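You operate a simulated robot arm through the tools that you are given. There is no shell and no other tool.

Carry out the task below with a simulated two-armed robot. There is one attempt and no reset: what you move stays moved.

Task
Pick up the red cone with one hand, pass it to the other hand and put it on the back of the mains cabinet. Take the job card from the top of the packing table and put it on the top of the service table. Pull the second red cabinet drawer from the top open. The order is free. Set down upright: red cone, job card.
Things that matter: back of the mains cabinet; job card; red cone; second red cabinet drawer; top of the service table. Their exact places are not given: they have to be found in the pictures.

The check looks at the end state, three seconds after you hand in, the way a careful person would. Anything else that was tipped, shoved, dropped, spilled or broken makes it a failure.

Robot
Two 6-joint arms with two-finger grippers on one trunk, on a base that drives. Base frame: it is fixed to the floor where the robot stands at the start and does not move with it; the origin is under the middle of the robot, x ahead of it, y to its left, z up. Lengths are in mm, angles in degrees, forces in N, time in s.
The left shoulder is at the start at [30, 178, 1038], the right one opposite. With the tool pointing down near the work surface each hand reaches from about 520 to 820 mm from the robot's upright axis, wherever it stands, measured 20 degrees to its own side. Places, roughly: back of the mains cabinet (13x30 cm) [-320, -1580, 840]; job card [-1500, 2000, 750]; red cone (7x7x15 cm) [500, -100, 900]; second red cabinet drawer [-3600, 3300, 600]; top of the service table [-1900, 4500, 800]. Payload 2.54 kg a hand.
The tool frame of a hand sits at the grasp point between the pads (the TCP): z along the fingers, y along the line on which they close. The tips reach 30 mm beyond it. The gripper opens to 116 mm. The gripper's body begins 95 mm behind the TCP.
Orientation is told as [roll, pitch, yaw] about the base's x, y, z axes, in that order, counted from this pose: with the fingers straight down and closing along the base's y, the tool's x points along the base's -x, its y along +y and its z along -z.

Tools
- The arms move only by the tool nudge_tool. It takes "left_plan", "right_plan" or both (then of equal length, played together; a hand with none holds still); each is a list of rows, each an object of numbers (a shift or turn left out is 0, a gripper value left out holds the last): "tx", "ty", "tz": the shift along the base's x, y, z in mm; "rx", "ry", "rz": the turn, a rotation vector about the base's x, y, z in degrees; "hand": the gripper command, from -1 (shut) to 1 (fully open), values between in proportion. In form: [{"tx": .., "ty": .., "tz": .., "rx": .., "ry": .., "rz": .., "hand": ..}, ...]. A call has 1 to 20 rows; each row shifts and turns the commanded pose from where the row before left it. Each row takes 0.2 s and may step no farther than 50 mm and 8.6 degrees from the row before; otherwise, or with a gripper value out of range, the whole call is refused. Where a pose cannot be reached the arm comes as near as it can. A force on the tool above 40 N (or 10 N above the force at the start of the call, whichever is more), or a blocked arm, ends the call early, and 0.2 s more pass. Each finger travels about 153 mm/s and halts on what it meets, pressing with about 31 N; the grip force reading is that of the motor and also rises with nothing between the fingers. The clock runs only during rows and for 0.2 s after the last one: add rows that do not move to give the fingers time. It gives the time, the measured TCP pose, the force on the tool (base axes), the opening and the grip force at its end, in the units of the frame above (readings bear some noise), with the torque about the TCP (base axes, N m) and any sound that the robot's microphone picked up.
- Cameras (640 x 400 px; columns grow to the right, rows downward): "scene" is now at [42.2, -13.9, 1752.5]; the picture's right is [-0.19, -0.98, 0.00], its down [-0.80, 0.15, -0.58] and it looks along [0.57, -0.11, -0.82] (base axes); focal length 291 px, centre (320, 200). "left" rides on the left gripper at [69, 15, -122] in its tool frame; the picture's right is [-0.21, 0.98, 0.00], its down [-0.83, -0.18, -0.53] and it looks along [-0.52, -0.11, 0.85] (tool axes); focal length 251 px, centre (320, 200). "right" rides on the right gripper at [69, -15, -122] in its tool frame; the picture's right is [0.21, 0.98, 0.00], its down [-0.83, 0.18, -0.53] and it looks along [-0.52, 0.11, 0.85] (tool axes); focal length 251 px, centre (320, 200).
- get_image(camera): a new picture of that camera. The clock stands still meanwhile.
- lift_body(by): slides the trunk up (or, below 0, down) by that many mm; the arms and the scene camera ride with it, the base frame stays. It gives what a move gives, with no picture.
- roll_base(legs): drives the robot by 1 to 6 legs, each [ahead, left, turn to the left] in mm, mm and degrees, along the robot's own axes; the way and the turn of a leg run together, so that a leg with both is an arc; at most 1500 mm and 180 degrees a leg. The arms and the cameras ride along, it lands a little off, and it stops where it bumps. It gives what a move gives.
- head_to(pan, tilt): turns the head with the scene camera to pan (to the left, within 143 degrees either way) and tilt (down, from -29 to 69), counted from straight ahead of the robot. It gives what a move gives.
- probe_pixels(camera, pixels): for up to 12 pixels [column, row] of the newest picture of that camera ("zoom" is the newest enlarged one), the place [x, y, z] in the base frame of the surface seen there, good to about 3 mm. The clock stands still meanwhile.
- zoom(camera, box): a new picture of the part [left, top, right, bottom] of that camera's present view, enlarged. The clock stands still meanwhile.
- hand_in(): hands the job in; it is judged then, once.

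Unless the task says otherwise, let go and move clear before handing in.

The tools are called after "Request:" as a command line: name --argument value ..., lists and objects as JSON in quotes. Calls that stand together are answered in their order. nudge_tool: Moves the arms, as the interface text tells. Its arguments: {"type":"object","properties":{"left_plan":{"type":"array","items":{"type":"object","properties":{"tx":{"type":"number"},"ty":{"type":"number"},"tz":{"type":"number"},"rx":{"type":"number"},"ry":{"type":"number"},"rz":{"type":"number"},"hand":{"type":"number"}}}},"right_plan":{"type":"array","items":{"type":"object","properties":{"tx":{"type":"number"},"ty":{"type":"number"},"tz":{"type":"number"},"rx":{"type":"number"},"ry":{"type":"number"},"rz":{"type":"number"},"hand":{"type":"number"}}}}},"required":[]} The other tools are called the same way: lift_body (by) slides the trunk up or down; roll_base (legs) drives the base; head_to (pan, tilt) turns the head that bears the scene camera; get_image (camera) takes a picture; probe_pixels (camera, pixels) gives the place of the surface under pixels of a picture; zoom (camera, box) takes an enlarged picture of a part of a camera's view; hand_in () hands the job in.

At the start:

```text
clock: 0.0
left_tool_pos: [491.3, 104.7, 1176.0]
left_tool_rot: [0.0, 0.0, 0.0]
left_wrist_force: [-0.7, -0.2, 0.3]
left_torque: [0.01, 0.01, -0.01]
left_width: 116.1
left_finger_force: 0.0
right_tool_pos: [347.6, -253.5, 1138.4]
right_tool_rot: [0.0, 0.0, 0.0]
right_wrist_force: [-0.5, 0.0, 0.7]
right_torque: [0.01, 0.0, 0.02]
right_width: 115.9
right_finger_force: 0.1
trunk travel left (down, up): [-250.0, 290.0]
robot x, y, heading: [-1.2, 0.8, 0.0]
head pan, tilt: [-10.7, 54.7]
```

scene: 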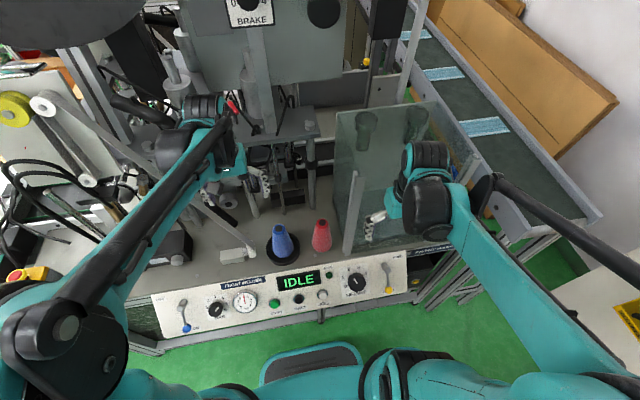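
right: 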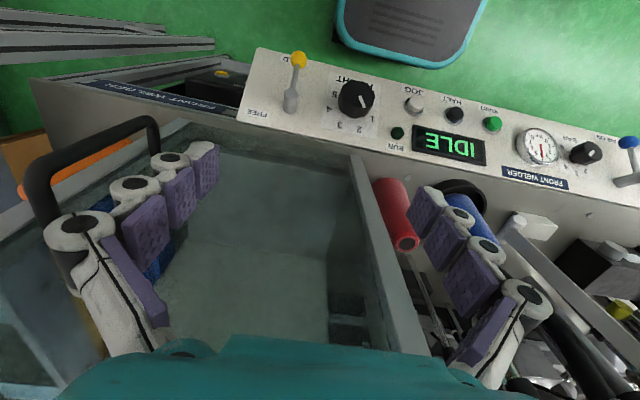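
left: 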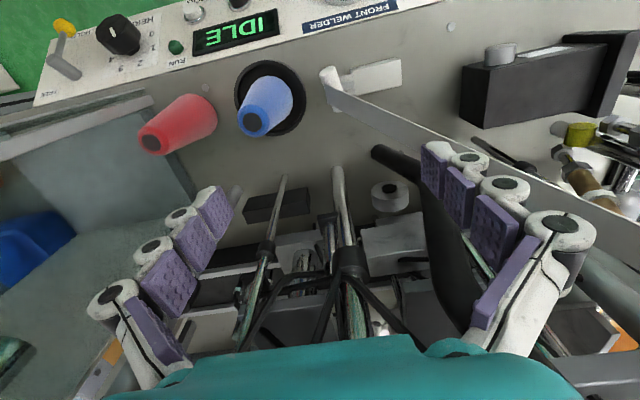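

The scene picture shows the red cone at about (321,235), next to the blue cone at (283,240) and a glass-like box to its right. I'll zoom in and probe the cone's position.

Request:
zoom --camera "scene" --box '[220, 130, 460, 300]'

Request:
probe_pixels --camera "scene" --pixels '[[321, 222], [321, 235], [321, 248], [283, 228], [283, 250], [350, 230], [345, 115], [430, 235], [300, 265], [256, 180], [310, 150], [370, 225]]'

```text
2.35 times, centred on (340, 215) of scene
```

zoom: 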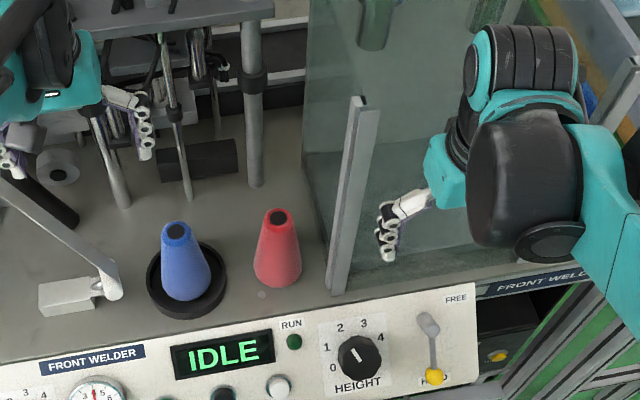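

```text
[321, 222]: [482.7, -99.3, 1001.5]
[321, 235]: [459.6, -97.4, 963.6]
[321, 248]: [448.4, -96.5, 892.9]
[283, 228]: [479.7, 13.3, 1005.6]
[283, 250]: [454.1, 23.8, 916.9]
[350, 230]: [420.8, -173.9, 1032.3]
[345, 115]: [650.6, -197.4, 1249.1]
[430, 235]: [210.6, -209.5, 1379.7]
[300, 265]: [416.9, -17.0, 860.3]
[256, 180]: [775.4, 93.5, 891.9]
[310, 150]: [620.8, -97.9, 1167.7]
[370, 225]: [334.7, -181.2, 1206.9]
```

The red cone stands upright near [485,-99] with its top at about z 1005 and its base at about z 857. Before planning I'll look round with the head.

Request:
head_to --pan -100 --tilt 30

Request:
get_image --camera "scene"

Request:
head_to --pan -140 --tilt 20

Request:
get_image --camera "scene"

Request:
head_to --pan 60 --tilt 20

Request:
get_image --camera "scene"

Request:
head_to --pan 130 --tilt 20

Request:
get_image --camera "scene"

```text
clock: 1.6
left_tool_pos: [490.9, 104.6, 1177.1]
left_tool_rot: [0.0, 0.1, 0.0]
left_wrist_force: [0.0, 0.2, 0.1]
left_torque: [0.03, 0.0, -0.01]
left_width: 115.9
left_finger_force: 0.0
right_tool_pos: [346.8, -253.3, 1137.5]
right_tool_rot: [0.0, 0.1, 0.1]
right_wrist_force: [-0.1, 1.1, 0.8]
right_torque: [-0.01, -0.02, 0.02]
right_width: 116.1
right_finger_force: 0.0
trunk travel left (down, up): [-250.0, 290.0]
robot x, y, heading: [0.4, -0.1, -0.0]
head pan, tilt: [-100.0, 30.0]
```

```text
taken
```

scene: 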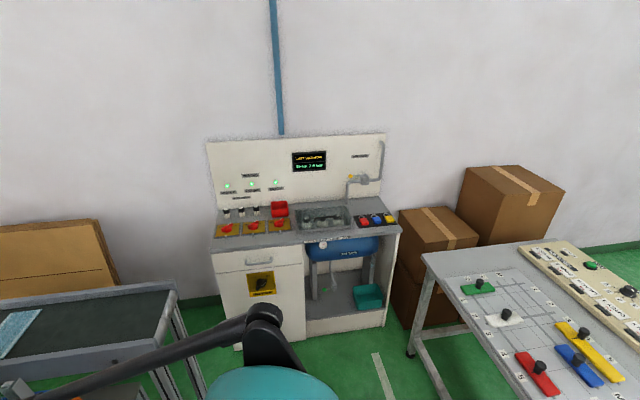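

```text
clock: 2.7
left_tool_pos: [490.7, 104.5, 1176.1]
left_tool_rot: [0.0, 0.0, 0.0]
left_wrist_force: [-0.6, -0.5, -0.7]
left_torque: [-0.02, 0.0, 0.02]
left_width: 115.9
left_finger_force: 0.0
right_tool_pos: [345.7, -254.7, 1136.8]
right_tool_rot: [0.0, 0.0, 0.0]
right_wrist_force: [0.4, 0.0, -0.6]
right_torque: [-0.01, 0.02, -0.01]
right_width: 116.1
right_finger_force: 0.0
trunk travel left (down, up): [-250.0, 290.0]
robot x, y, heading: [-0.0, -2.6, -0.1]
head pan, tilt: [-140.0, 20.0]
```

```text
taken
```

scene: 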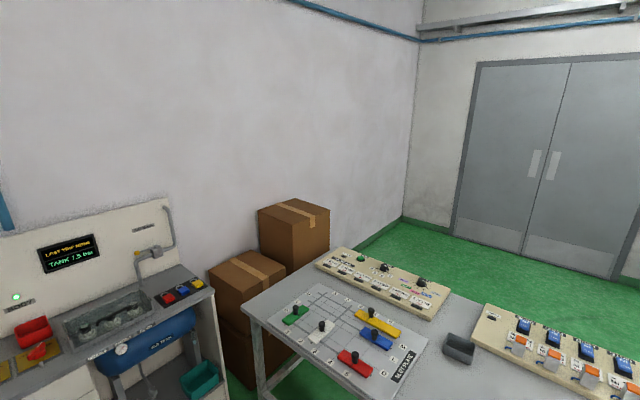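

```text
clock: 5.6
left_tool_pos: [491.3, 104.3, 1176.5]
left_tool_rot: [-0.1, 0.0, 0.0]
left_wrist_force: [-0.7, 0.4, -0.1]
left_torque: [0.01, -0.02, -0.02]
left_width: 116.1
left_finger_force: 0.1
right_tool_pos: [347.2, -253.9, 1137.3]
right_tool_rot: [0.1, 0.0, 0.0]
right_wrist_force: [-0.3, 1.2, 1.1]
right_torque: [-0.02, 0.01, 0.01]
right_width: 115.8
right_finger_force: 0.0
trunk travel left (down, up): [-250.0, 290.0]
robot x, y, heading: [-2.3, 0.9, 0.3]
head pan, tilt: [60.0, 20.0]
```

```text
taken
```

scene: 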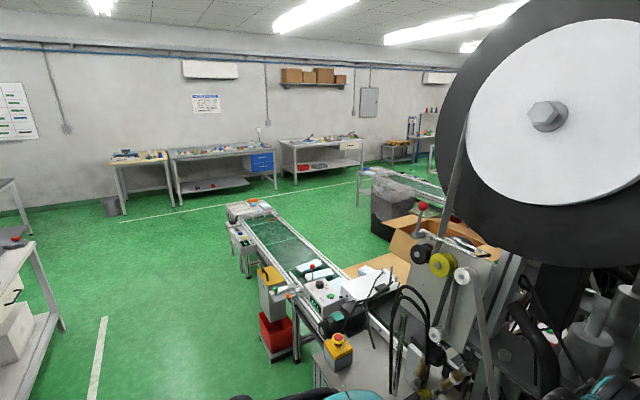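

```text
clock: 7.0
left_tool_pos: [490.7, 103.5, 1176.0]
left_tool_rot: [0.0, 0.0, 0.0]
left_wrist_force: [0.5, 0.1, 0.9]
left_torque: [0.02, 0.02, -0.01]
left_width: 115.6
left_finger_force: 0.0
right_tool_pos: [346.4, -253.6, 1138.0]
right_tool_rot: [-0.1, 0.0, 0.0]
right_wrist_force: [-0.7, -0.5, -0.1]
right_torque: [0.02, 0.03, -0.02]
right_width: 115.6
right_finger_force: 0.1
trunk travel left (down, up): [-250.0, 290.0]
robot x, y, heading: [2.9, -0.6, 0.0]
head pan, tilt: [130.0, 20.0]
```

```text
taken
```

scene: 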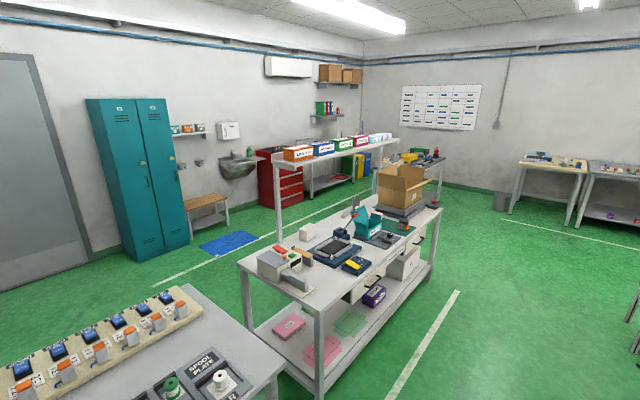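

I can see a wall unit at the right (pan -100), the packing table, the red drawer cabinet, and tables beyond. I'll zoom in on the mains cabinet next.

Request:
head_to --pan -100 --tilt 30

Request:
zoom --camera "scene" --box '[195, 125, 415, 262]'

Request:
probe_pixels --camera "zoom" --pixels '[[60, 250], [60, 345], [290, 340], [300, 230], [250, 245], [180, 240], [380, 270], [490, 275], [590, 300], [500, 230], [200, 275], [280, 275]]'

```text
clock: 10.3
left_tool_pos: [490.1, 104.9, 1176.4]
left_tool_rot: [-0.1, 0.0, 0.0]
left_wrist_force: [1.0, 0.5, 0.2]
left_torque: [0.02, 0.0, 0.0]
left_width: 115.8
left_finger_force: 0.1
right_tool_pos: [345.9, -253.6, 1136.7]
right_tool_rot: [0.1, 0.0, 0.1]
right_wrist_force: [0.2, 0.3, -0.1]
right_torque: [-0.01, -0.01, -0.03]
right_width: 116.3
right_finger_force: 0.2
trunk travel left (down, up): [-250.0, 290.0]
robot x, y, heading: [2.6, -0.2, -0.0]
head pan, tilt: [-100.0, 30.0]
```

```text
2.91 times, centred on (305, 194) of scene
```

zoom: 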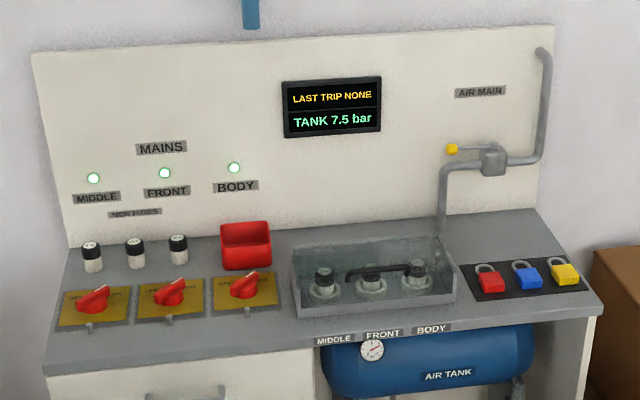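

```text
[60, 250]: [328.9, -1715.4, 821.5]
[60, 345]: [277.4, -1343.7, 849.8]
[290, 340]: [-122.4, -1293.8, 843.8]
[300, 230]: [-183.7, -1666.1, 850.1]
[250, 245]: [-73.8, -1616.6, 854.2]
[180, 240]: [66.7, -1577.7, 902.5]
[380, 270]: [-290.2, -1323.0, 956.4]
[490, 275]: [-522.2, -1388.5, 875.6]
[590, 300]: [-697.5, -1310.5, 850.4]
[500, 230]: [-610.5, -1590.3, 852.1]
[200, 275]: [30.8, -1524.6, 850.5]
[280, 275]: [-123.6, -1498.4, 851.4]
```

The back strip is the clear grey area behind the transparent fuse box, around x -470 to -170, so I'll have to reach over the box. Next I'll check the floor room behind and beside the robot.

Request:
head_to --pan -143 --tilt 45

Request:
get_image --camera "scene"

Request:
probe_pixels --camera "scene" --pixels '[[30, 100], [130, 60], [200, 150], [320, 120], [420, 100], [500, 100], [600, 150], [320, 200], [420, 200], [560, 200], [200, 250], [600, 60]]'

Request:
head_to --pan 143 --tilt 45

Request:
get_image --camera "scene"

Request:
probe_pixels --camera "scene" --pixels '[[30, 100], [130, 60], [200, 150], [320, 120], [420, 100], [500, 100], [600, 150], [320, 200], [420, 200], [560, 200], [200, 250], [600, 60]]'

```text
clock: 11.4
left_tool_pos: [490.9, 104.4, 1177.3]
left_tool_rot: [0.0, -0.1, 0.0]
left_wrist_force: [0.2, 0.6, -0.5]
left_torque: [-0.01, 0.03, 0.02]
left_width: 116.0
left_finger_force: 0.1
right_tool_pos: [346.6, -253.6, 1137.8]
right_tool_rot: [0.0, 0.0, 0.0]
right_wrist_force: [-0.4, -0.1, 0.0]
right_torque: [0.04, 0.0, -0.01]
right_width: 116.1
right_finger_force: 0.1
trunk travel left (down, up): [-250.0, 290.0]
robot x, y, heading: [-0.0, -0.6, 0.1]
head pan, tilt: [-143.0, 45.0]
```

```text
taken
```

scene: 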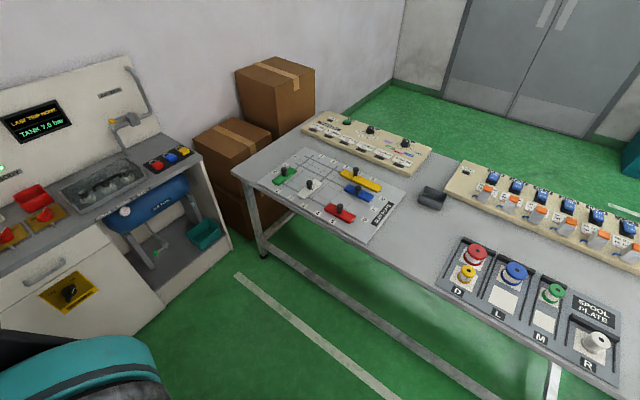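

```text
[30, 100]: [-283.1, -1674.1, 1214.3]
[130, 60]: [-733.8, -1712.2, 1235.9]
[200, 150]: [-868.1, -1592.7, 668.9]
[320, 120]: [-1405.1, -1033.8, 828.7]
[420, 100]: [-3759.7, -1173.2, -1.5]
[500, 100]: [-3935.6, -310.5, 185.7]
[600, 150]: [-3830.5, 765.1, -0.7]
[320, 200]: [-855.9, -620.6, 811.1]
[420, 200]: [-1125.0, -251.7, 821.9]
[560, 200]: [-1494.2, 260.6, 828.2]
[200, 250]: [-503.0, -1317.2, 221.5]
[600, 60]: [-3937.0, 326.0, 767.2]
```

```text
clock: 15.4
left_tool_pos: [491.9, 104.2, 1177.6]
left_tool_rot: [0.1, 0.0, 0.1]
left_wrist_force: [-0.5, 0.2, -0.9]
left_torque: [0.03, 0.01, 0.02]
left_width: 115.9
left_finger_force: 0.0
right_tool_pos: [346.9, -255.4, 1138.1]
right_tool_rot: [0.0, 0.0, 0.0]
right_wrist_force: [0.1, -0.7, 0.2]
right_torque: [0.02, 0.0, 0.01]
right_width: 116.0
right_finger_force: 0.1
trunk travel left (down, up): [-250.0, 290.0]
robot x, y, heading: [-1.5, 1.4, 0.2]
head pan, tilt: [143.0, 45.0]
```

```text
taken
```

scene: 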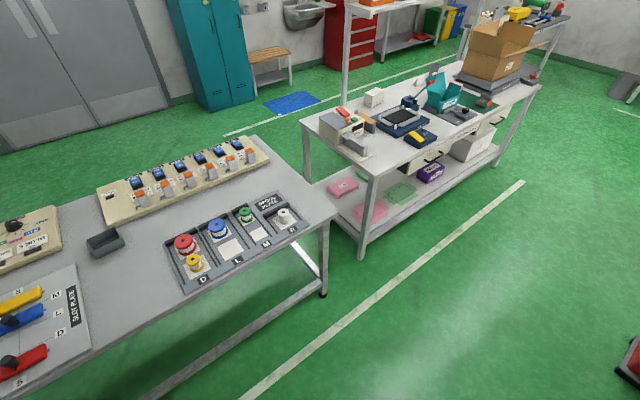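

```text
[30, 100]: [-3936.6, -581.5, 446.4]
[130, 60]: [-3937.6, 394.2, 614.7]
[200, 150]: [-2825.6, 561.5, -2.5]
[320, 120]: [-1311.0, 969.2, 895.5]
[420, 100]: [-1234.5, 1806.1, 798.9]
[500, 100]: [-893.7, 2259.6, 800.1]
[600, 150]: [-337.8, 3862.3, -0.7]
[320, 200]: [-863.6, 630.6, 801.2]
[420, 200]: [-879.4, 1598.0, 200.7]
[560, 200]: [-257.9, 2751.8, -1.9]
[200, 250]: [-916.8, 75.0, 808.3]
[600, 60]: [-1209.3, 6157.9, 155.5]
```

The packing table top at about z 800 is visible at (330–540, 60–160), and its front edge is near x -880. I'll zoom in to look for the job card.

Request:
zoom --camera "scene" --box '[290, 0, 560, 169]'

Request:
head_to --pan 125 --tilt 25

Request:
zoom --camera "scene" --box '[200, 100, 440, 250]'

```text
2.37 times, centred on (425, 84) of scene
```

zoom: 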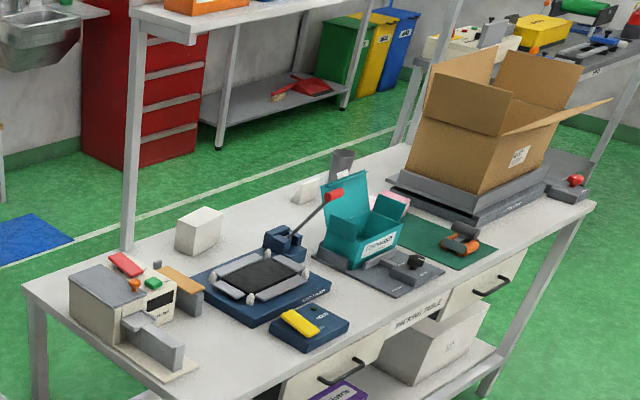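

```text
clock: 16.2
left_tool_pos: [489.2, 104.3, 1176.2]
left_tool_rot: [0.0, 0.0, 0.0]
left_wrist_force: [0.1, -0.3, -0.5]
left_torque: [0.0, 0.01, 0.03]
left_width: 116.0
left_finger_force: 0.1
right_tool_pos: [346.3, -254.7, 1137.7]
right_tool_rot: [0.0, 0.0, 0.0]
right_wrist_force: [-0.7, 0.1, -0.1]
right_torque: [0.01, 0.0, -0.02]
right_width: 116.0
right_finger_force: 0.2
trunk travel left (down, up): [-250.0, 290.0]
robot x, y, heading: [-2.9, -2.4, -0.1]
head pan, tilt: [125.0, 25.0]
```

```text
2.67 times, centred on (320, 175) of scene
```

zoom: 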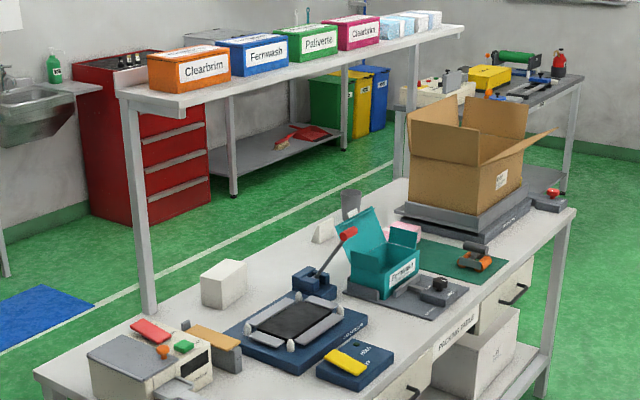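

The card candidates are the white tent near zoom (323,228) or the pink item beside it, and I'll settle that when I'm closer. For the cone, the left hand will grip low with a forward tilt, so I'll back off and shift right for a good reach.

Request:
roll_base --legs '[[-250, 0, 0], [0, -200, 0]]'

Request:
head_to --pan 0 --tilt 45

Request:
get_image --camera "scene"

```text
clock: 19.2
left_tool_pos: [243.5, -98.1, 1175.5]
left_tool_rot: [0.1, 0.0, -0.1]
left_wrist_force: [0.1, -0.8, 0.7]
left_torque: [0.05, -0.04, 0.03]
left_width: 116.1
left_finger_force: 0.1
right_tool_pos: [98.1, -456.2, 1136.9]
right_tool_rot: [-0.1, 0.0, -0.1]
right_wrist_force: [0.7, -0.7, 0.1]
right_torque: [0.05, -0.01, 0.0]
right_width: 116.3
right_finger_force: 0.0
trunk travel left (down, up): [-250.0, 290.0]
robot x, y, heading: [-248.8, -205.0, -0.1]
head pan, tilt: [125.0, 25.0]
```

```text
clock: 21.2
left_tool_pos: [243.2, -96.8, 1175.8]
left_tool_rot: [0.0, 0.0, -0.1]
left_wrist_force: [0.3, -0.5, 1.3]
left_torque: [0.0, -0.02, 0.0]
left_width: 116.0
left_finger_force: 0.0
right_tool_pos: [97.9, -455.7, 1137.4]
right_tool_rot: [-0.1, 0.1, -0.2]
right_wrist_force: [1.3, -0.8, -0.5]
right_torque: [0.0, 0.0, 0.03]
right_width: 115.9
right_finger_force: 0.0
trunk travel left (down, up): [-250.0, 290.0]
robot x, y, heading: [-248.7, -197.5, -0.3]
head pan, tilt: [0.0, 45.0]
```

```text
taken
```

scene: 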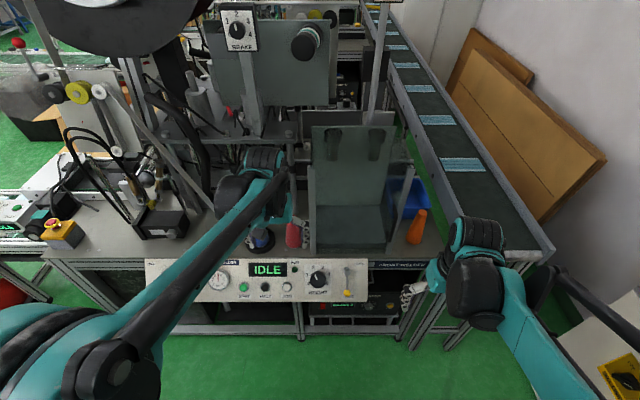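

The left hand is at (243,-97,1176), in line with the cone. I'll pitch it forward 60° and check the wrist view.

Request:
nudge_tool --left_plan '[{"ry": -8.5, "hand": 0.6}, {"ry": -8.5}, {"ry": -8.5}, {"ry": -8.5}, {"ry": -8.5}, {"ry": -8.5}, {"ry": -8.5}, {}, {}]'

Request:
get_image --camera "left"

Request:
get_image --camera "scene"

```text
clock: 23.2
left_tool_pos: [243.4, -96.9, 1176.5]
left_tool_rot: [0.3, -59.5, -0.4]
left_wrist_force: [0.0, -0.1, 0.4]
left_torque: [0.01, 0.04, -0.01]
left_width: 92.7
left_finger_force: 0.0
right_tool_pos: [97.4, -454.4, 1137.2]
right_tool_rot: [-0.1, 0.0, -0.3]
right_wrist_force: [0.1, 0.4, -0.7]
right_torque: [0.03, 0.01, 0.04]
right_width: 115.9
right_finger_force: 0.1
trunk travel left (down, up): [-250.0, 290.0]
robot x, y, heading: [-249.9, -194.5, 0.0]
head pan, tilt: [0.0, 45.0]
```

```text
taken
```

left: 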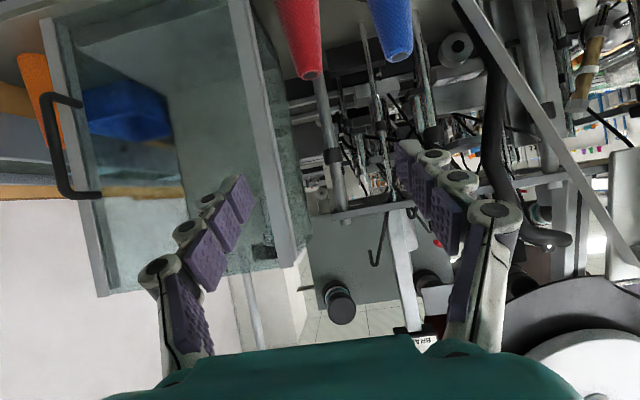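

```text
taken
```

scene: 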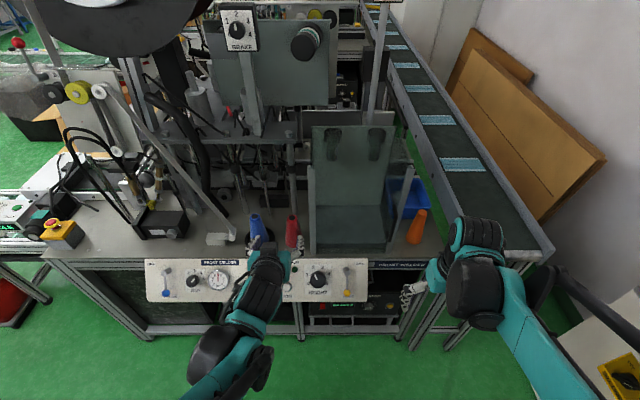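

The tilt worked, and the left view shows the red cone at (300,40) and the blue cone at (390,25). I'll probe them from the scene and left cameras to fix the cone's axis.

Request:
zoom --camera "scene" --box '[230, 190, 350, 265]'

Request:
probe_pixels --camera "left" --pixels '[[300, 70], [300, 10], [312, 40], [290, 40], [265, 90], [255, 20]]'

```text
5.33 times, centred on (290, 228) of scene
```

zoom: 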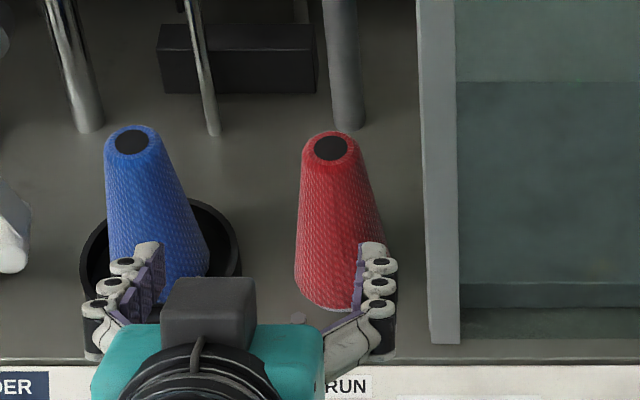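

```text
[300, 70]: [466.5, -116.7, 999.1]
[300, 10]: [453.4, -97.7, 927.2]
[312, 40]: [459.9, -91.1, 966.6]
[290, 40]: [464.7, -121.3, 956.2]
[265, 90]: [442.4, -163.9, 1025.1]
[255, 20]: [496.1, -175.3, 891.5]
```

Request:
probe_pixels --camera "zoom" --pixels '[[331, 148], [331, 135], [331, 163], [310, 155], [352, 150], [300, 250], [378, 215], [335, 300], [132, 142], [430, 340], [420, 150], [270, 320]]'

```text
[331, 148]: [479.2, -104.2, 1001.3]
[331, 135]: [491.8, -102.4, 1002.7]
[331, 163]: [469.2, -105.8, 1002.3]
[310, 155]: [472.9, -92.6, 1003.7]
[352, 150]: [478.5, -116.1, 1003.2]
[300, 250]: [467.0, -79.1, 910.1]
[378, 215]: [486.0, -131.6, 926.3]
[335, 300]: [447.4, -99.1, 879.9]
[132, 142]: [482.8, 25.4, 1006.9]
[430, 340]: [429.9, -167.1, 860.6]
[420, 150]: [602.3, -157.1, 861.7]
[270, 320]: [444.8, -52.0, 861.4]
```

The cone's axis is at about (481,-104), its top is at z 1003, and the table is at about z 860. Before coming in low I'll check the heights of the panel's knob and lever, and the left hand's present clearance.

Request:
get_image --camera "scene"

Request:
probe_pixels --camera "scene" --pixels '[[318, 277], [347, 272], [347, 290], [287, 285], [300, 268], [350, 262], [330, 265], [310, 195], [415, 235], [360, 300]]'

```text
taken
```

scene: 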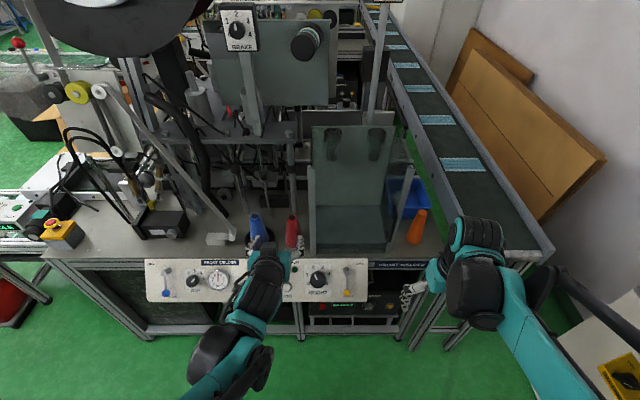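

```text
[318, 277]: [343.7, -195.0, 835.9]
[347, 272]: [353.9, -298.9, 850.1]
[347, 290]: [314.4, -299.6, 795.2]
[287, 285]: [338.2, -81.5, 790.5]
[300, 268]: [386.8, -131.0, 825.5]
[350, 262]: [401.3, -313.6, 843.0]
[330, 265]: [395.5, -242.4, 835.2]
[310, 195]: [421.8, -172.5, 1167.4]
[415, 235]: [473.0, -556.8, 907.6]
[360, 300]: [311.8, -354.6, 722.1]
```

The panel and its knobs stay below z 850, so the low tilted approach clears them. The glass post is at y about -165, so I'll yaw the hand -10°, set the opening near 76 mm and go to a pre-grasp pose.

Request:
nudge_tool --left_plan '[{"tx": 20, "ty": 2.5, "tz": -35, "rz": -5, "hand": 0.31}, {"tx": 20, "ty": 2.5, "tz": -35, "rz": -5}, {"tx": 21, "ty": 2, "tz": -35}, {"tx": 21, "ty": 2, "tz": -35}, {"tx": 21, "ty": 2, "tz": -35}, {"tx": 21, "ty": 2, "tz": -36}, {}, {}]'

Request:
get_image --camera "left"

Request:
zoom --camera "scene" --box '[190, 180, 370, 292]'

```text
clock: 25.0
left_tool_pos: [402.9, -85.7, 1019.4]
left_tool_rot: [0.2, -59.3, -10.4]
left_wrist_force: [-0.1, 0.6, -0.3]
left_torque: [0.0, -0.01, -0.03]
left_width: 76.2
left_finger_force: 0.1
left hand out of reach, approached as far as the arm can: row 3, 4, 5, 6
right_tool_pos: [98.3, -455.0, 1137.4]
right_tool_rot: [0.1, -0.1, -0.3]
right_wrist_force: [-0.3, -0.5, 0.5]
right_torque: [0.0, 0.03, -0.01]
right_width: 115.9
right_finger_force: 0.0
trunk travel left (down, up): [-250.0, 290.0]
robot x, y, heading: [-247.4, -199.3, -0.5]
head pan, tilt: [0.0, 45.0]
```

```text
taken
```

left: 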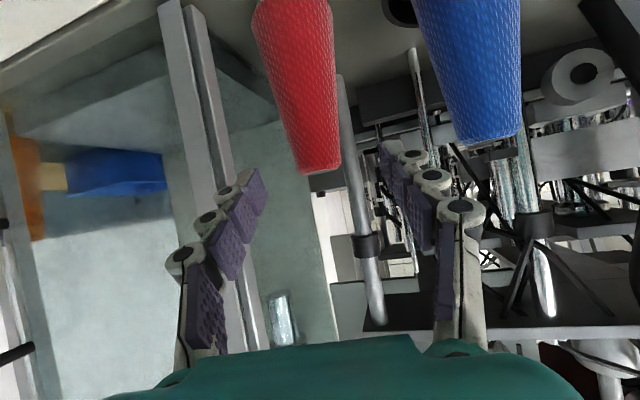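

```text
3.56 times, centred on (280, 236) of scene
```

zoom: 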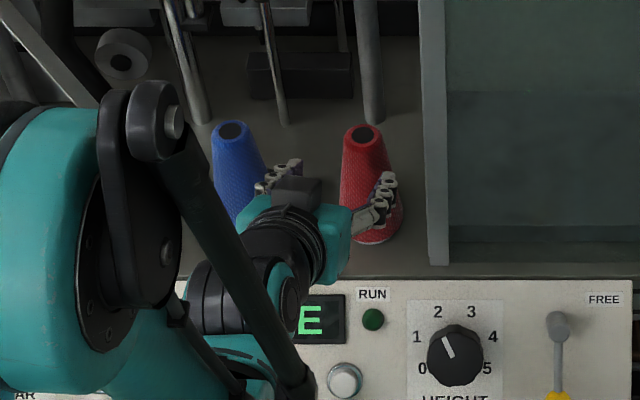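

The pose ran into the arm's near limit because the hand was too close to the trunk. I'll back the base another 110 mm, which keeps the hands clear, and try again.

Request:
roll_base --legs '[[-110, 0, 0]]'

```text
clock: 26.2
left_tool_pos: [291.4, -84.6, 1020.6]
left_tool_rot: [0.4, -59.2, -10.3]
left_wrist_force: [-0.4, -0.6, 0.1]
left_torque: [0.05, 0.0, 0.01]
left_width: 76.0
left_finger_force: 0.0
right_tool_pos: [-15.4, -452.8, 1137.9]
right_tool_rot: [0.0, 0.1, -0.1]
right_wrist_force: [-0.3, 0.0, 0.0]
right_torque: [0.02, -0.01, -0.01]
right_width: 115.7
right_finger_force: 0.1
trunk travel left (down, up): [-250.0, 290.0]
robot x, y, heading: [-359.2, -200.9, -0.0]
head pan, tilt: [0.0, 45.0]
```

Now I'll make the first half of the move towards the pre-grasp pose at (367,-84,965), and check where the commanded pose starts from.

Request:
nudge_tool --left_plan '[{"tx": 20}, {"tx": 20}, {}, {}]'

```text
clock: 27.2
left_tool_pos: [329.9, -83.4, 1020.3]
left_tool_rot: [0.2, -59.3, -10.3]
left_wrist_force: [0.2, -0.1, 0.5]
left_torque: [0.02, 0.03, -0.01]
left_width: 75.8
left_finger_force: 0.0
right_tool_pos: [-12.4, -453.2, 1138.3]
right_tool_rot: [0.0, 0.0, -0.1]
right_wrist_force: [0.3, 0.9, 0.5]
right_torque: [0.0, -0.02, 0.0]
right_width: 115.8
right_finger_force: 0.0
trunk travel left (down, up): [-250.0, 290.0]
robot x, y, heading: [-363.2, -198.9, 0.2]
head pan, tilt: [0.0, 45.0]
```

The commands start from the actual pose. I'll go to the pre-grasp pose now.

Request:
nudge_tool --left_plan '[{"tx": 12, "tz": -18}, {"tx": 12, "tz": -18}, {"tx": 13, "tz": -19}, {}, {}]'

Request:
get_image --camera "left"

Request:
probe_pixels --camera "left" --pixels '[[260, 60], [330, 60], [300, 60], [300, 100], [185, 60]]'

```text
clock: 28.4
left_tool_pos: [368.1, -84.5, 966.3]
left_tool_rot: [0.2, -59.3, -10.2]
left_wrist_force: [0.2, -0.9, 0.1]
left_torque: [0.01, -0.03, 0.02]
left_width: 75.9
left_finger_force: 0.0
right_tool_pos: [-12.8, -453.2, 1137.1]
right_tool_rot: [0.0, 0.0, -0.2]
right_wrist_force: [-0.1, 0.2, -0.4]
right_torque: [-0.03, 0.02, 0.03]
right_width: 116.0
right_finger_force: 0.1
trunk travel left (down, up): [-250.0, 290.0]
robot x, y, heading: [-359.8, -201.5, -0.2]
head pan, tilt: [0.0, 45.0]
```

```text
taken
```

left: 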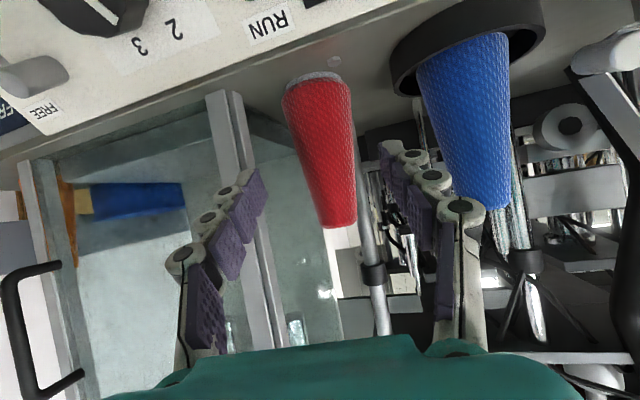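

```text
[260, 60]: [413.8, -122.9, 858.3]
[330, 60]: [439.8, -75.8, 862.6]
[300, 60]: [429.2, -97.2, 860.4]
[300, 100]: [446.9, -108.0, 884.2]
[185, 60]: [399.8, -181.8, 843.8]
```

The red cone sits between the fingers' lanes at (320,150), with the post well to the left at (240,170). I'll advance along the tool axis in two stages.

Request:
nudge_tool --left_plan '[{"tx": 17, "ty": -3, "tz": -10}, {"tx": 17, "ty": -3, "tz": -10}, {"tx": 17, "ty": -3, "tz": -10}, {"tx": 17, "ty": -3, "tz": -10}, {}]'

Request:
get_image --camera "left"

Request:
zoom --camera "scene" --box '[190, 180, 370, 292]'

```text
clock: 29.6
left_tool_pos: [437.9, -95.1, 924.9]
left_tool_rot: [0.3, -59.2, -10.3]
left_wrist_force: [-0.1, 0.4, -0.5]
left_torque: [-0.01, -0.03, 0.01]
left_width: 75.9
left_finger_force: 0.1
right_tool_pos: [-14.4, -453.8, 1138.0]
right_tool_rot: [0.0, 0.0, 0.0]
right_wrist_force: [0.9, -0.4, 0.1]
right_torque: [-0.02, -0.01, -0.01]
right_width: 115.8
right_finger_force: 0.1
trunk travel left (down, up): [-250.0, 290.0]
robot x, y, heading: [-355.8, -197.5, -0.4]
head pan, tilt: [0.0, 45.0]
```

```text
taken
```

left: 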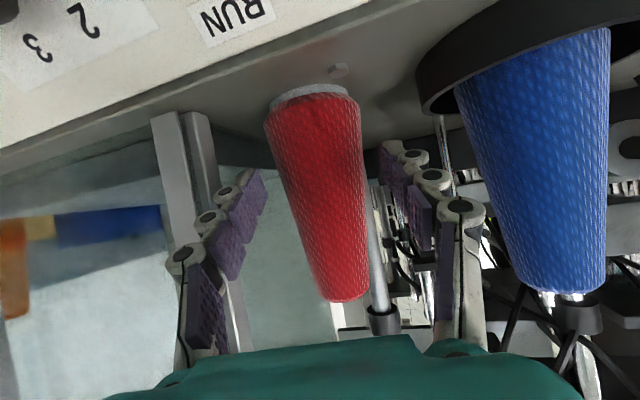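

```text
3.56 times, centred on (280, 236) of scene
```

zoom: 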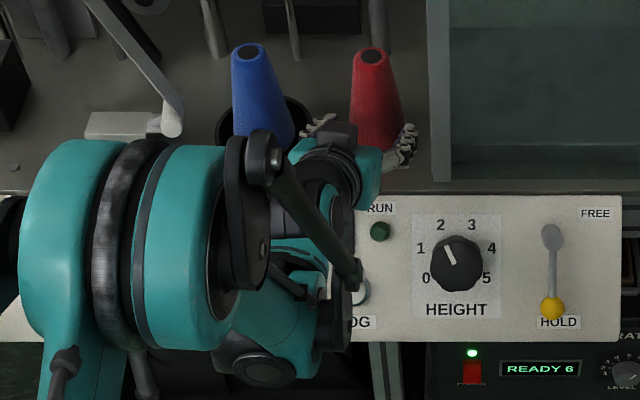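

The cone is nicely centred, but the wrist hangs over the panel near the JOG button at zoom (360,290). I'll check its height before going on.

Request:
probe_pixels --camera "zoom" --pixels '[[340, 290], [320, 310], [260, 365], [360, 288], [350, 250], [345, 285], [230, 340], [400, 150], [330, 345], [280, 250]]'

```text
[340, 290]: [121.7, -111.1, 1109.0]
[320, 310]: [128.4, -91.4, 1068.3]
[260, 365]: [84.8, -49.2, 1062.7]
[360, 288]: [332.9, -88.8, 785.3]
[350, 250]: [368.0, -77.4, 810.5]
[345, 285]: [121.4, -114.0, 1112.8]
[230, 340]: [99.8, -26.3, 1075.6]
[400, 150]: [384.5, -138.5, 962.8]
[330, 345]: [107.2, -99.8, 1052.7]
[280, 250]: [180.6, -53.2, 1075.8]
```

The wrist is well above the panel, at z over 1050. I'll do the final advance and close on the cone.

Request:
nudge_tool --left_plan '[{"tx": 16, "ty": -3, "tz": -9.5}, {"tx": 16, "ty": -3, "tz": -9.5}, {}, {"hand": -0.3}, {"hand": -1}, {}, {}, {}]'

Request:
get_image --camera "left"

```text
clock: 31.4
left_tool_pos: [468.2, -100.7, 905.9]
left_tool_rot: [0.2, -59.3, -10.2]
left_wrist_force: [-0.5, -2.1, 1.4]
left_torque: [-0.09, -0.02, -0.07]
left_width: 64.6
left_finger_force: 30.2
right_tool_pos: [-12.7, -454.3, 1138.0]
right_tool_rot: [0.0, 0.1, -0.1]
right_wrist_force: [1.4, 0.9, 0.2]
right_torque: [0.01, -0.01, -0.01]
right_width: 116.2
right_finger_force: 0.0
trunk travel left (down, up): [-250.0, 290.0]
robot x, y, heading: [-354.6, -198.8, -0.1]
head pan, tilt: [0.0, 45.0]
```

```text
taken
```

left: 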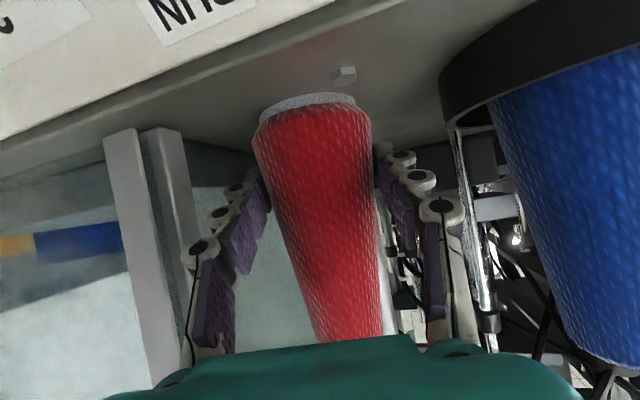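

The fingers closed to 64.6 mm with about 30 N, so the cone is held near its base. I'll lift straight up and check.

Request:
nudge_tool --left_plan '[{"tz": 10}, {"tz": 15}, {"tz": 25}, {"tz": 30}, {"tz": 40}, {"tz": 40}, {}]'

Request:
get_image --camera "left"

Request:
get_image --camera "scene"

```text
clock: 33.0
left_tool_pos: [469.1, -101.5, 1067.1]
left_tool_rot: [0.3, -59.2, -10.3]
left_wrist_force: [0.3, 0.0, -1.8]
left_torque: [0.0, 0.02, -0.01]
left_width: 64.7
left_finger_force: 31.1
right_tool_pos: [-12.5, -453.4, 1137.6]
right_tool_rot: [-0.1, 0.0, 0.0]
right_wrist_force: [0.5, -0.5, 0.2]
right_torque: [-0.03, 0.04, -0.01]
right_width: 116.3
right_finger_force: 0.1
trunk travel left (down, up): [-250.0, 290.0]
robot x, y, heading: [-361.6, -197.6, 0.0]
head pan, tilt: [0.0, 45.0]
```

```text
taken
```

left: 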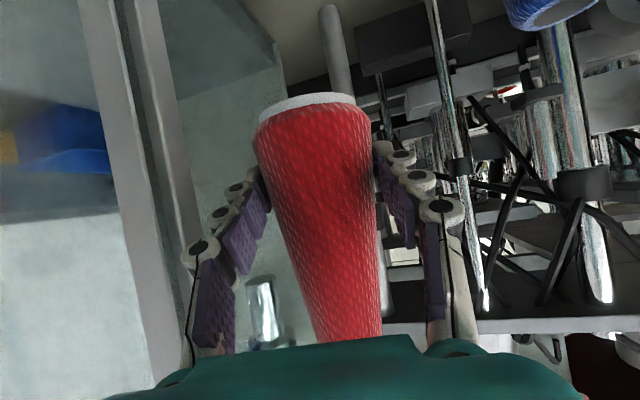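

```text
taken
```

scene: 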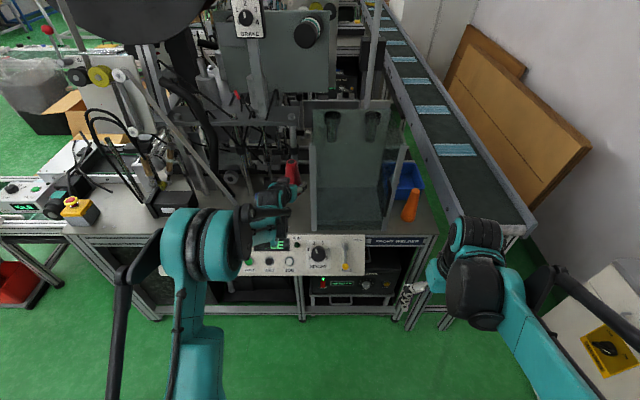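

The cone is up and held firmly. I'll draw it back clear of the machine, then shift it to the robot's midline for the handover.

Request:
nudge_tool --left_plan '[{"tx": -36}, {"tx": -36}, {"tx": -36}, {"tx": -36}, {"tx": -35}, {"ty": -35, "tz": -22}, {"ty": -35, "tz": -22}, {"ty": -34, "tz": -22}, {}]'

Request:
head_to --pan 0 --tilt 50

Request:
get_image --camera "scene"

Request:
get_image --camera "right"

```text
clock: 35.0
left_tool_pos: [287.7, -202.9, 1001.0]
left_tool_rot: [0.3, -59.3, -10.2]
left_wrist_force: [0.2, -0.5, -2.4]
left_torque: [0.01, -0.01, -0.03]
left_width: 64.7
left_finger_force: 31.3
right_tool_pos: [-13.2, -453.0, 1138.2]
right_tool_rot: [0.0, 0.0, -0.1]
right_wrist_force: [0.9, -0.5, 0.0]
right_torque: [0.0, 0.02, 0.03]
right_width: 116.1
right_finger_force: 0.1
trunk travel left (down, up): [-250.0, 290.0]
robot x, y, heading: [-359.4, -200.1, -0.1]
head pan, tilt: [0.0, 45.0]
```

```text
clock: 35.7
left_tool_pos: [287.4, -203.9, 999.7]
left_tool_rot: [0.2, -59.2, -10.3]
left_wrist_force: [0.1, 0.0, -2.0]
left_torque: [0.0, 0.03, -0.03]
left_width: 64.9
left_finger_force: 31.1
right_tool_pos: [-13.0, -454.2, 1137.1]
right_tool_rot: [0.0, 0.0, -0.1]
right_wrist_force: [0.3, -0.7, -0.8]
right_torque: [0.02, -0.01, -0.02]
right_width: 115.9
right_finger_force: 0.1
trunk travel left (down, up): [-250.0, 290.0]
robot x, y, heading: [-359.7, -197.6, -0.2]
head pan, tilt: [0.0, 50.0]
```

```text
taken
```

scene: 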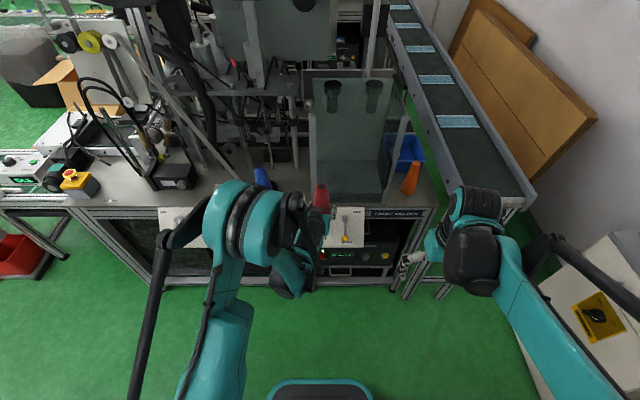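

```text
taken
```

right: 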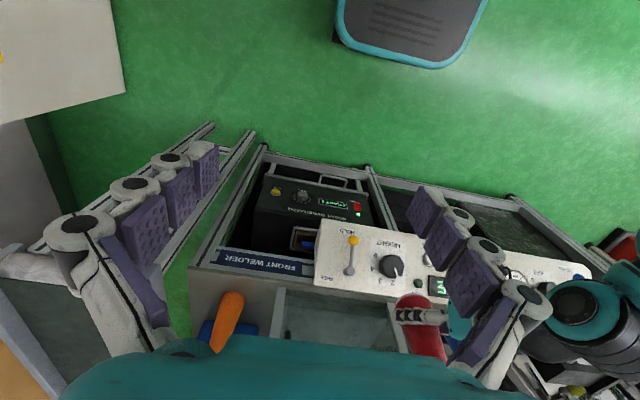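

The cone tip is at (321,200) in the scene view. I'll probe the cone's top and the left wrist parts to make sure the right hand can come in from above.

Request:
zoom --camera "scene" --box '[200, 160, 400, 285]'

Request:
probe_pixels --camera "scene" --pixels '[[321, 188], [321, 200], [321, 193], [317, 198], [300, 200], [310, 230], [295, 265], [240, 190], [270, 220], [250, 260], [285, 245], [320, 225]]'

```text
3.20 times, centred on (300, 222) of scene
```

zoom: 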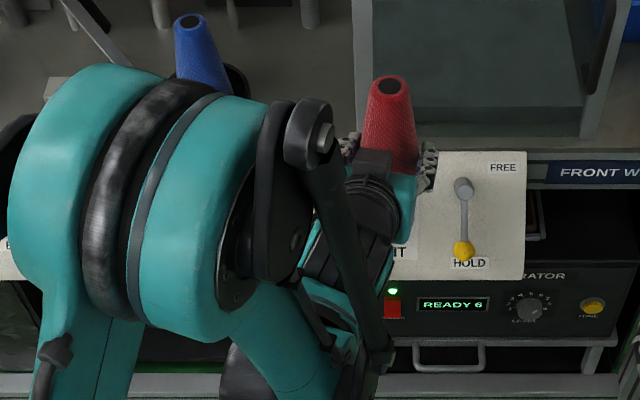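

```text
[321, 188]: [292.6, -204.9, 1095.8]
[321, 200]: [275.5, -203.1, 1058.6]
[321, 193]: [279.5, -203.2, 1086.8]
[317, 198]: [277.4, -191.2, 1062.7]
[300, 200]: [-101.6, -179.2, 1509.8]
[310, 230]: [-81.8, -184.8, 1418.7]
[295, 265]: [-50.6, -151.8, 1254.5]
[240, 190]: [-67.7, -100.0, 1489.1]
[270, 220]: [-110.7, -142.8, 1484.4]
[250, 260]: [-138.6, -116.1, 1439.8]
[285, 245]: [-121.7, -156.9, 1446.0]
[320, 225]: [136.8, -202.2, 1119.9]
```

The left forearm runs close to the midline at y about -190, which would crowd the right arm. I'll yaw the left hand another -25° so its wrist swings away to the left.

Request:
nudge_tool --left_plan '[{"rz": -6, "tx": 3}, {"rz": -6, "tx": 3}, {"rz": -6, "tx": 3}, {"rz": -7, "tx": 3}, {}, {}]'

Request:
zoom --camera "scene" --box '[200, 160, 400, 285]'

Request:
probe_pixels --camera "zoom" --pixels '[[400, 85], [395, 78], [400, 95], [400, 130], [320, 130], [340, 250], [350, 330]]'

```text
clock: 37.1
left_tool_pos: [300.7, -204.5, 1001.0]
left_tool_rot: [0.2, -59.4, -35.2]
left_wrist_force: [-0.2, 0.3, -1.7]
left_torque: [0.0, 0.08, -0.02]
left_width: 64.5
left_finger_force: 31.3
right_tool_pos: [-12.6, -453.0, 1137.9]
right_tool_rot: [0.0, 0.0, -0.1]
right_wrist_force: [0.5, -0.6, 0.5]
right_torque: [0.0, 0.02, 0.0]
right_width: 115.9
right_finger_force: 0.1
trunk travel left (down, up): [-250.0, 290.0]
robot x, y, heading: [-361.0, -199.0, -0.3]
head pan, tilt: [0.0, 50.0]
```

```text
3.20 times, centred on (300, 222) of scene
```

zoom: 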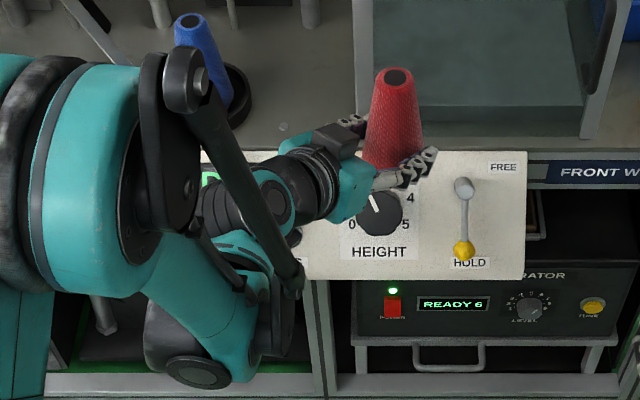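

```text
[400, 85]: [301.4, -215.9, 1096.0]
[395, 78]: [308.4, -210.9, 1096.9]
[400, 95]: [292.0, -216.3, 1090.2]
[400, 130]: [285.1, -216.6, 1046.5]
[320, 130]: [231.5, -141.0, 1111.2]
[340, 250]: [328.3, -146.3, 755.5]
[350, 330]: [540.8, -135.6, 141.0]
```

The cone's top is now at about (303,-212,1097), with the left wrist well aside. I'll bring the right hand up and forward, then across above the cone, with the opening set to about 80 mm.

Request:
nudge_tool --right_plan '[{"tx": 40, "tz": 14, "hand": 0.38}, {"tx": 40, "tz": 14}, {"tx": 40, "tz": 14}, {"tx": 40, "tz": 14}, {"tx": 40, "tz": 14}, {"tx": 40, "tz": 14}, {"tx": 38, "tz": 14}, {"tx": 38, "tz": 14}, {"ty": 30, "rz": -5}, {"ty": 30, "rz": -5}, {"ty": 30, "rz": -5}, {"ty": 30, "rz": -5}, {}]'

Request:
get_image --camera "scene"

Request:
get_image --camera "right"

```text
clock: 39.9
left_tool_pos: [300.7, -205.5, 999.1]
left_tool_rot: [0.3, -59.3, -35.3]
left_wrist_force: [-0.5, -0.9, -2.0]
left_torque: [0.03, 0.02, 0.01]
left_width: 64.7
left_finger_force: 31.3
right_tool_pos: [302.9, -332.6, 1249.5]
right_tool_rot: [0.0, 0.1, -20.1]
right_wrist_force: [-0.2, -0.3, -0.2]
right_torque: [0.04, 0.05, 0.0]
right_width: 80.3
right_finger_force: 0.1
trunk travel left (down, up): [-250.0, 290.0]
robot x, y, heading: [-359.1, -199.0, 0.0]
head pan, tilt: [0.0, 50.0]
```

```text
taken
```

scene: 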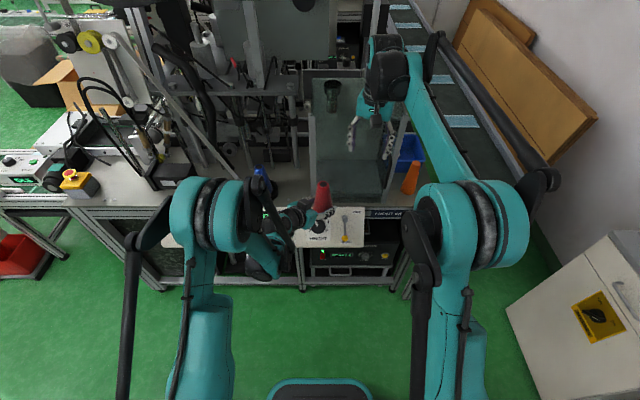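

```text
taken
```

right: 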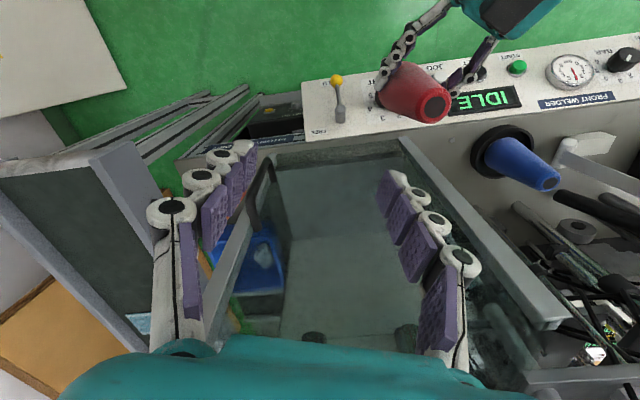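

The right arm has plenty of room and stays clear of the left. I'll move it over the cone and down to z 1150, then check alignment.

Request:
nudge_tool --right_plan '[{"ty": 40}, {"ty": 40}, {"ty": 41}, {"tz": -35}, {"tz": -35}, {"tz": -30}, {}, {}]'

Request:
get_image --camera "right"

Request:
zoom --camera "scene" --box '[200, 90, 440, 240]'

Request:
get_image --camera "left"

```text
clock: 41.7
left_tool_pos: [300.9, -204.6, 999.6]
left_tool_rot: [0.3, -59.3, -35.3]
left_wrist_force: [-0.4, -0.5, -1.0]
left_torque: [0.0, 0.02, -0.01]
left_width: 64.7
left_finger_force: 30.7
right_tool_pos: [303.5, -210.6, 1149.2]
right_tool_rot: [-0.1, -0.1, -20.1]
right_wrist_force: [-0.4, -0.4, 0.8]
right_torque: [-0.02, 0.03, 0.03]
right_width: 80.1
right_finger_force: 0.1
trunk travel left (down, up): [-250.0, 290.0]
robot x, y, heading: [-356.1, -199.9, -0.2]
head pan, tilt: [0.0, 50.0]
```

```text
taken
```

right: 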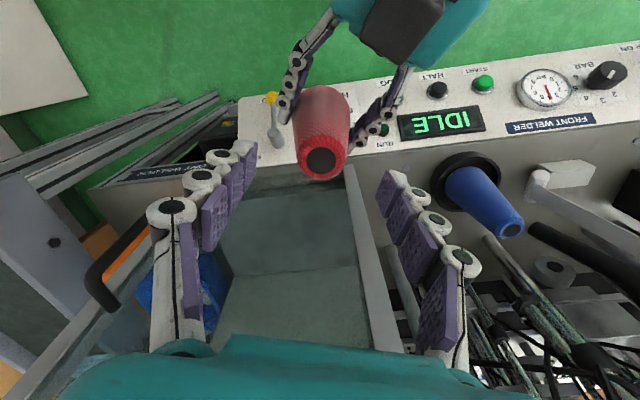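

```text
2.67 times, centred on (320, 165) of scene
```

zoom: 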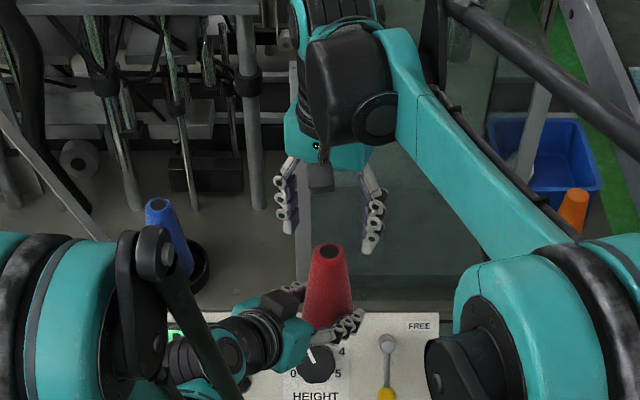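

```text
taken
```

left: 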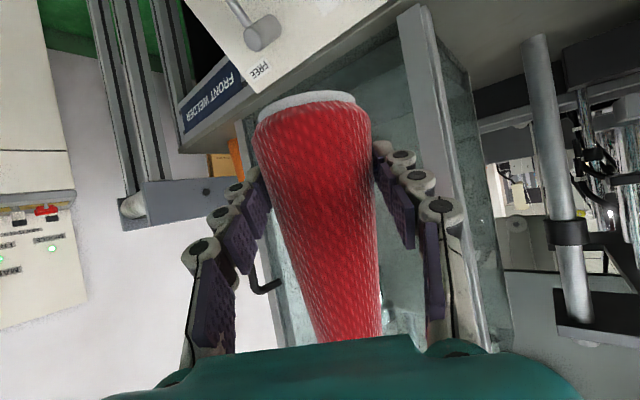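

The cone's top disc appears at (322,163) in the right view, against the (320,156) expected for perfect alignment. I'll probe it for a fine correction.

Request:
probe_pixels --camera "right" --pixels '[[322, 163], [322, 151], [322, 175], [307, 163], [337, 163], [310, 110], [335, 110]]'

```text
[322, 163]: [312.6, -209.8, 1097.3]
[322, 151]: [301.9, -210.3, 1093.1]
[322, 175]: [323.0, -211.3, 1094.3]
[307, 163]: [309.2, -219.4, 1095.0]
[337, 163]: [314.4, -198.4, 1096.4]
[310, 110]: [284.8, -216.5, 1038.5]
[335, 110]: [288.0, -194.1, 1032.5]
```

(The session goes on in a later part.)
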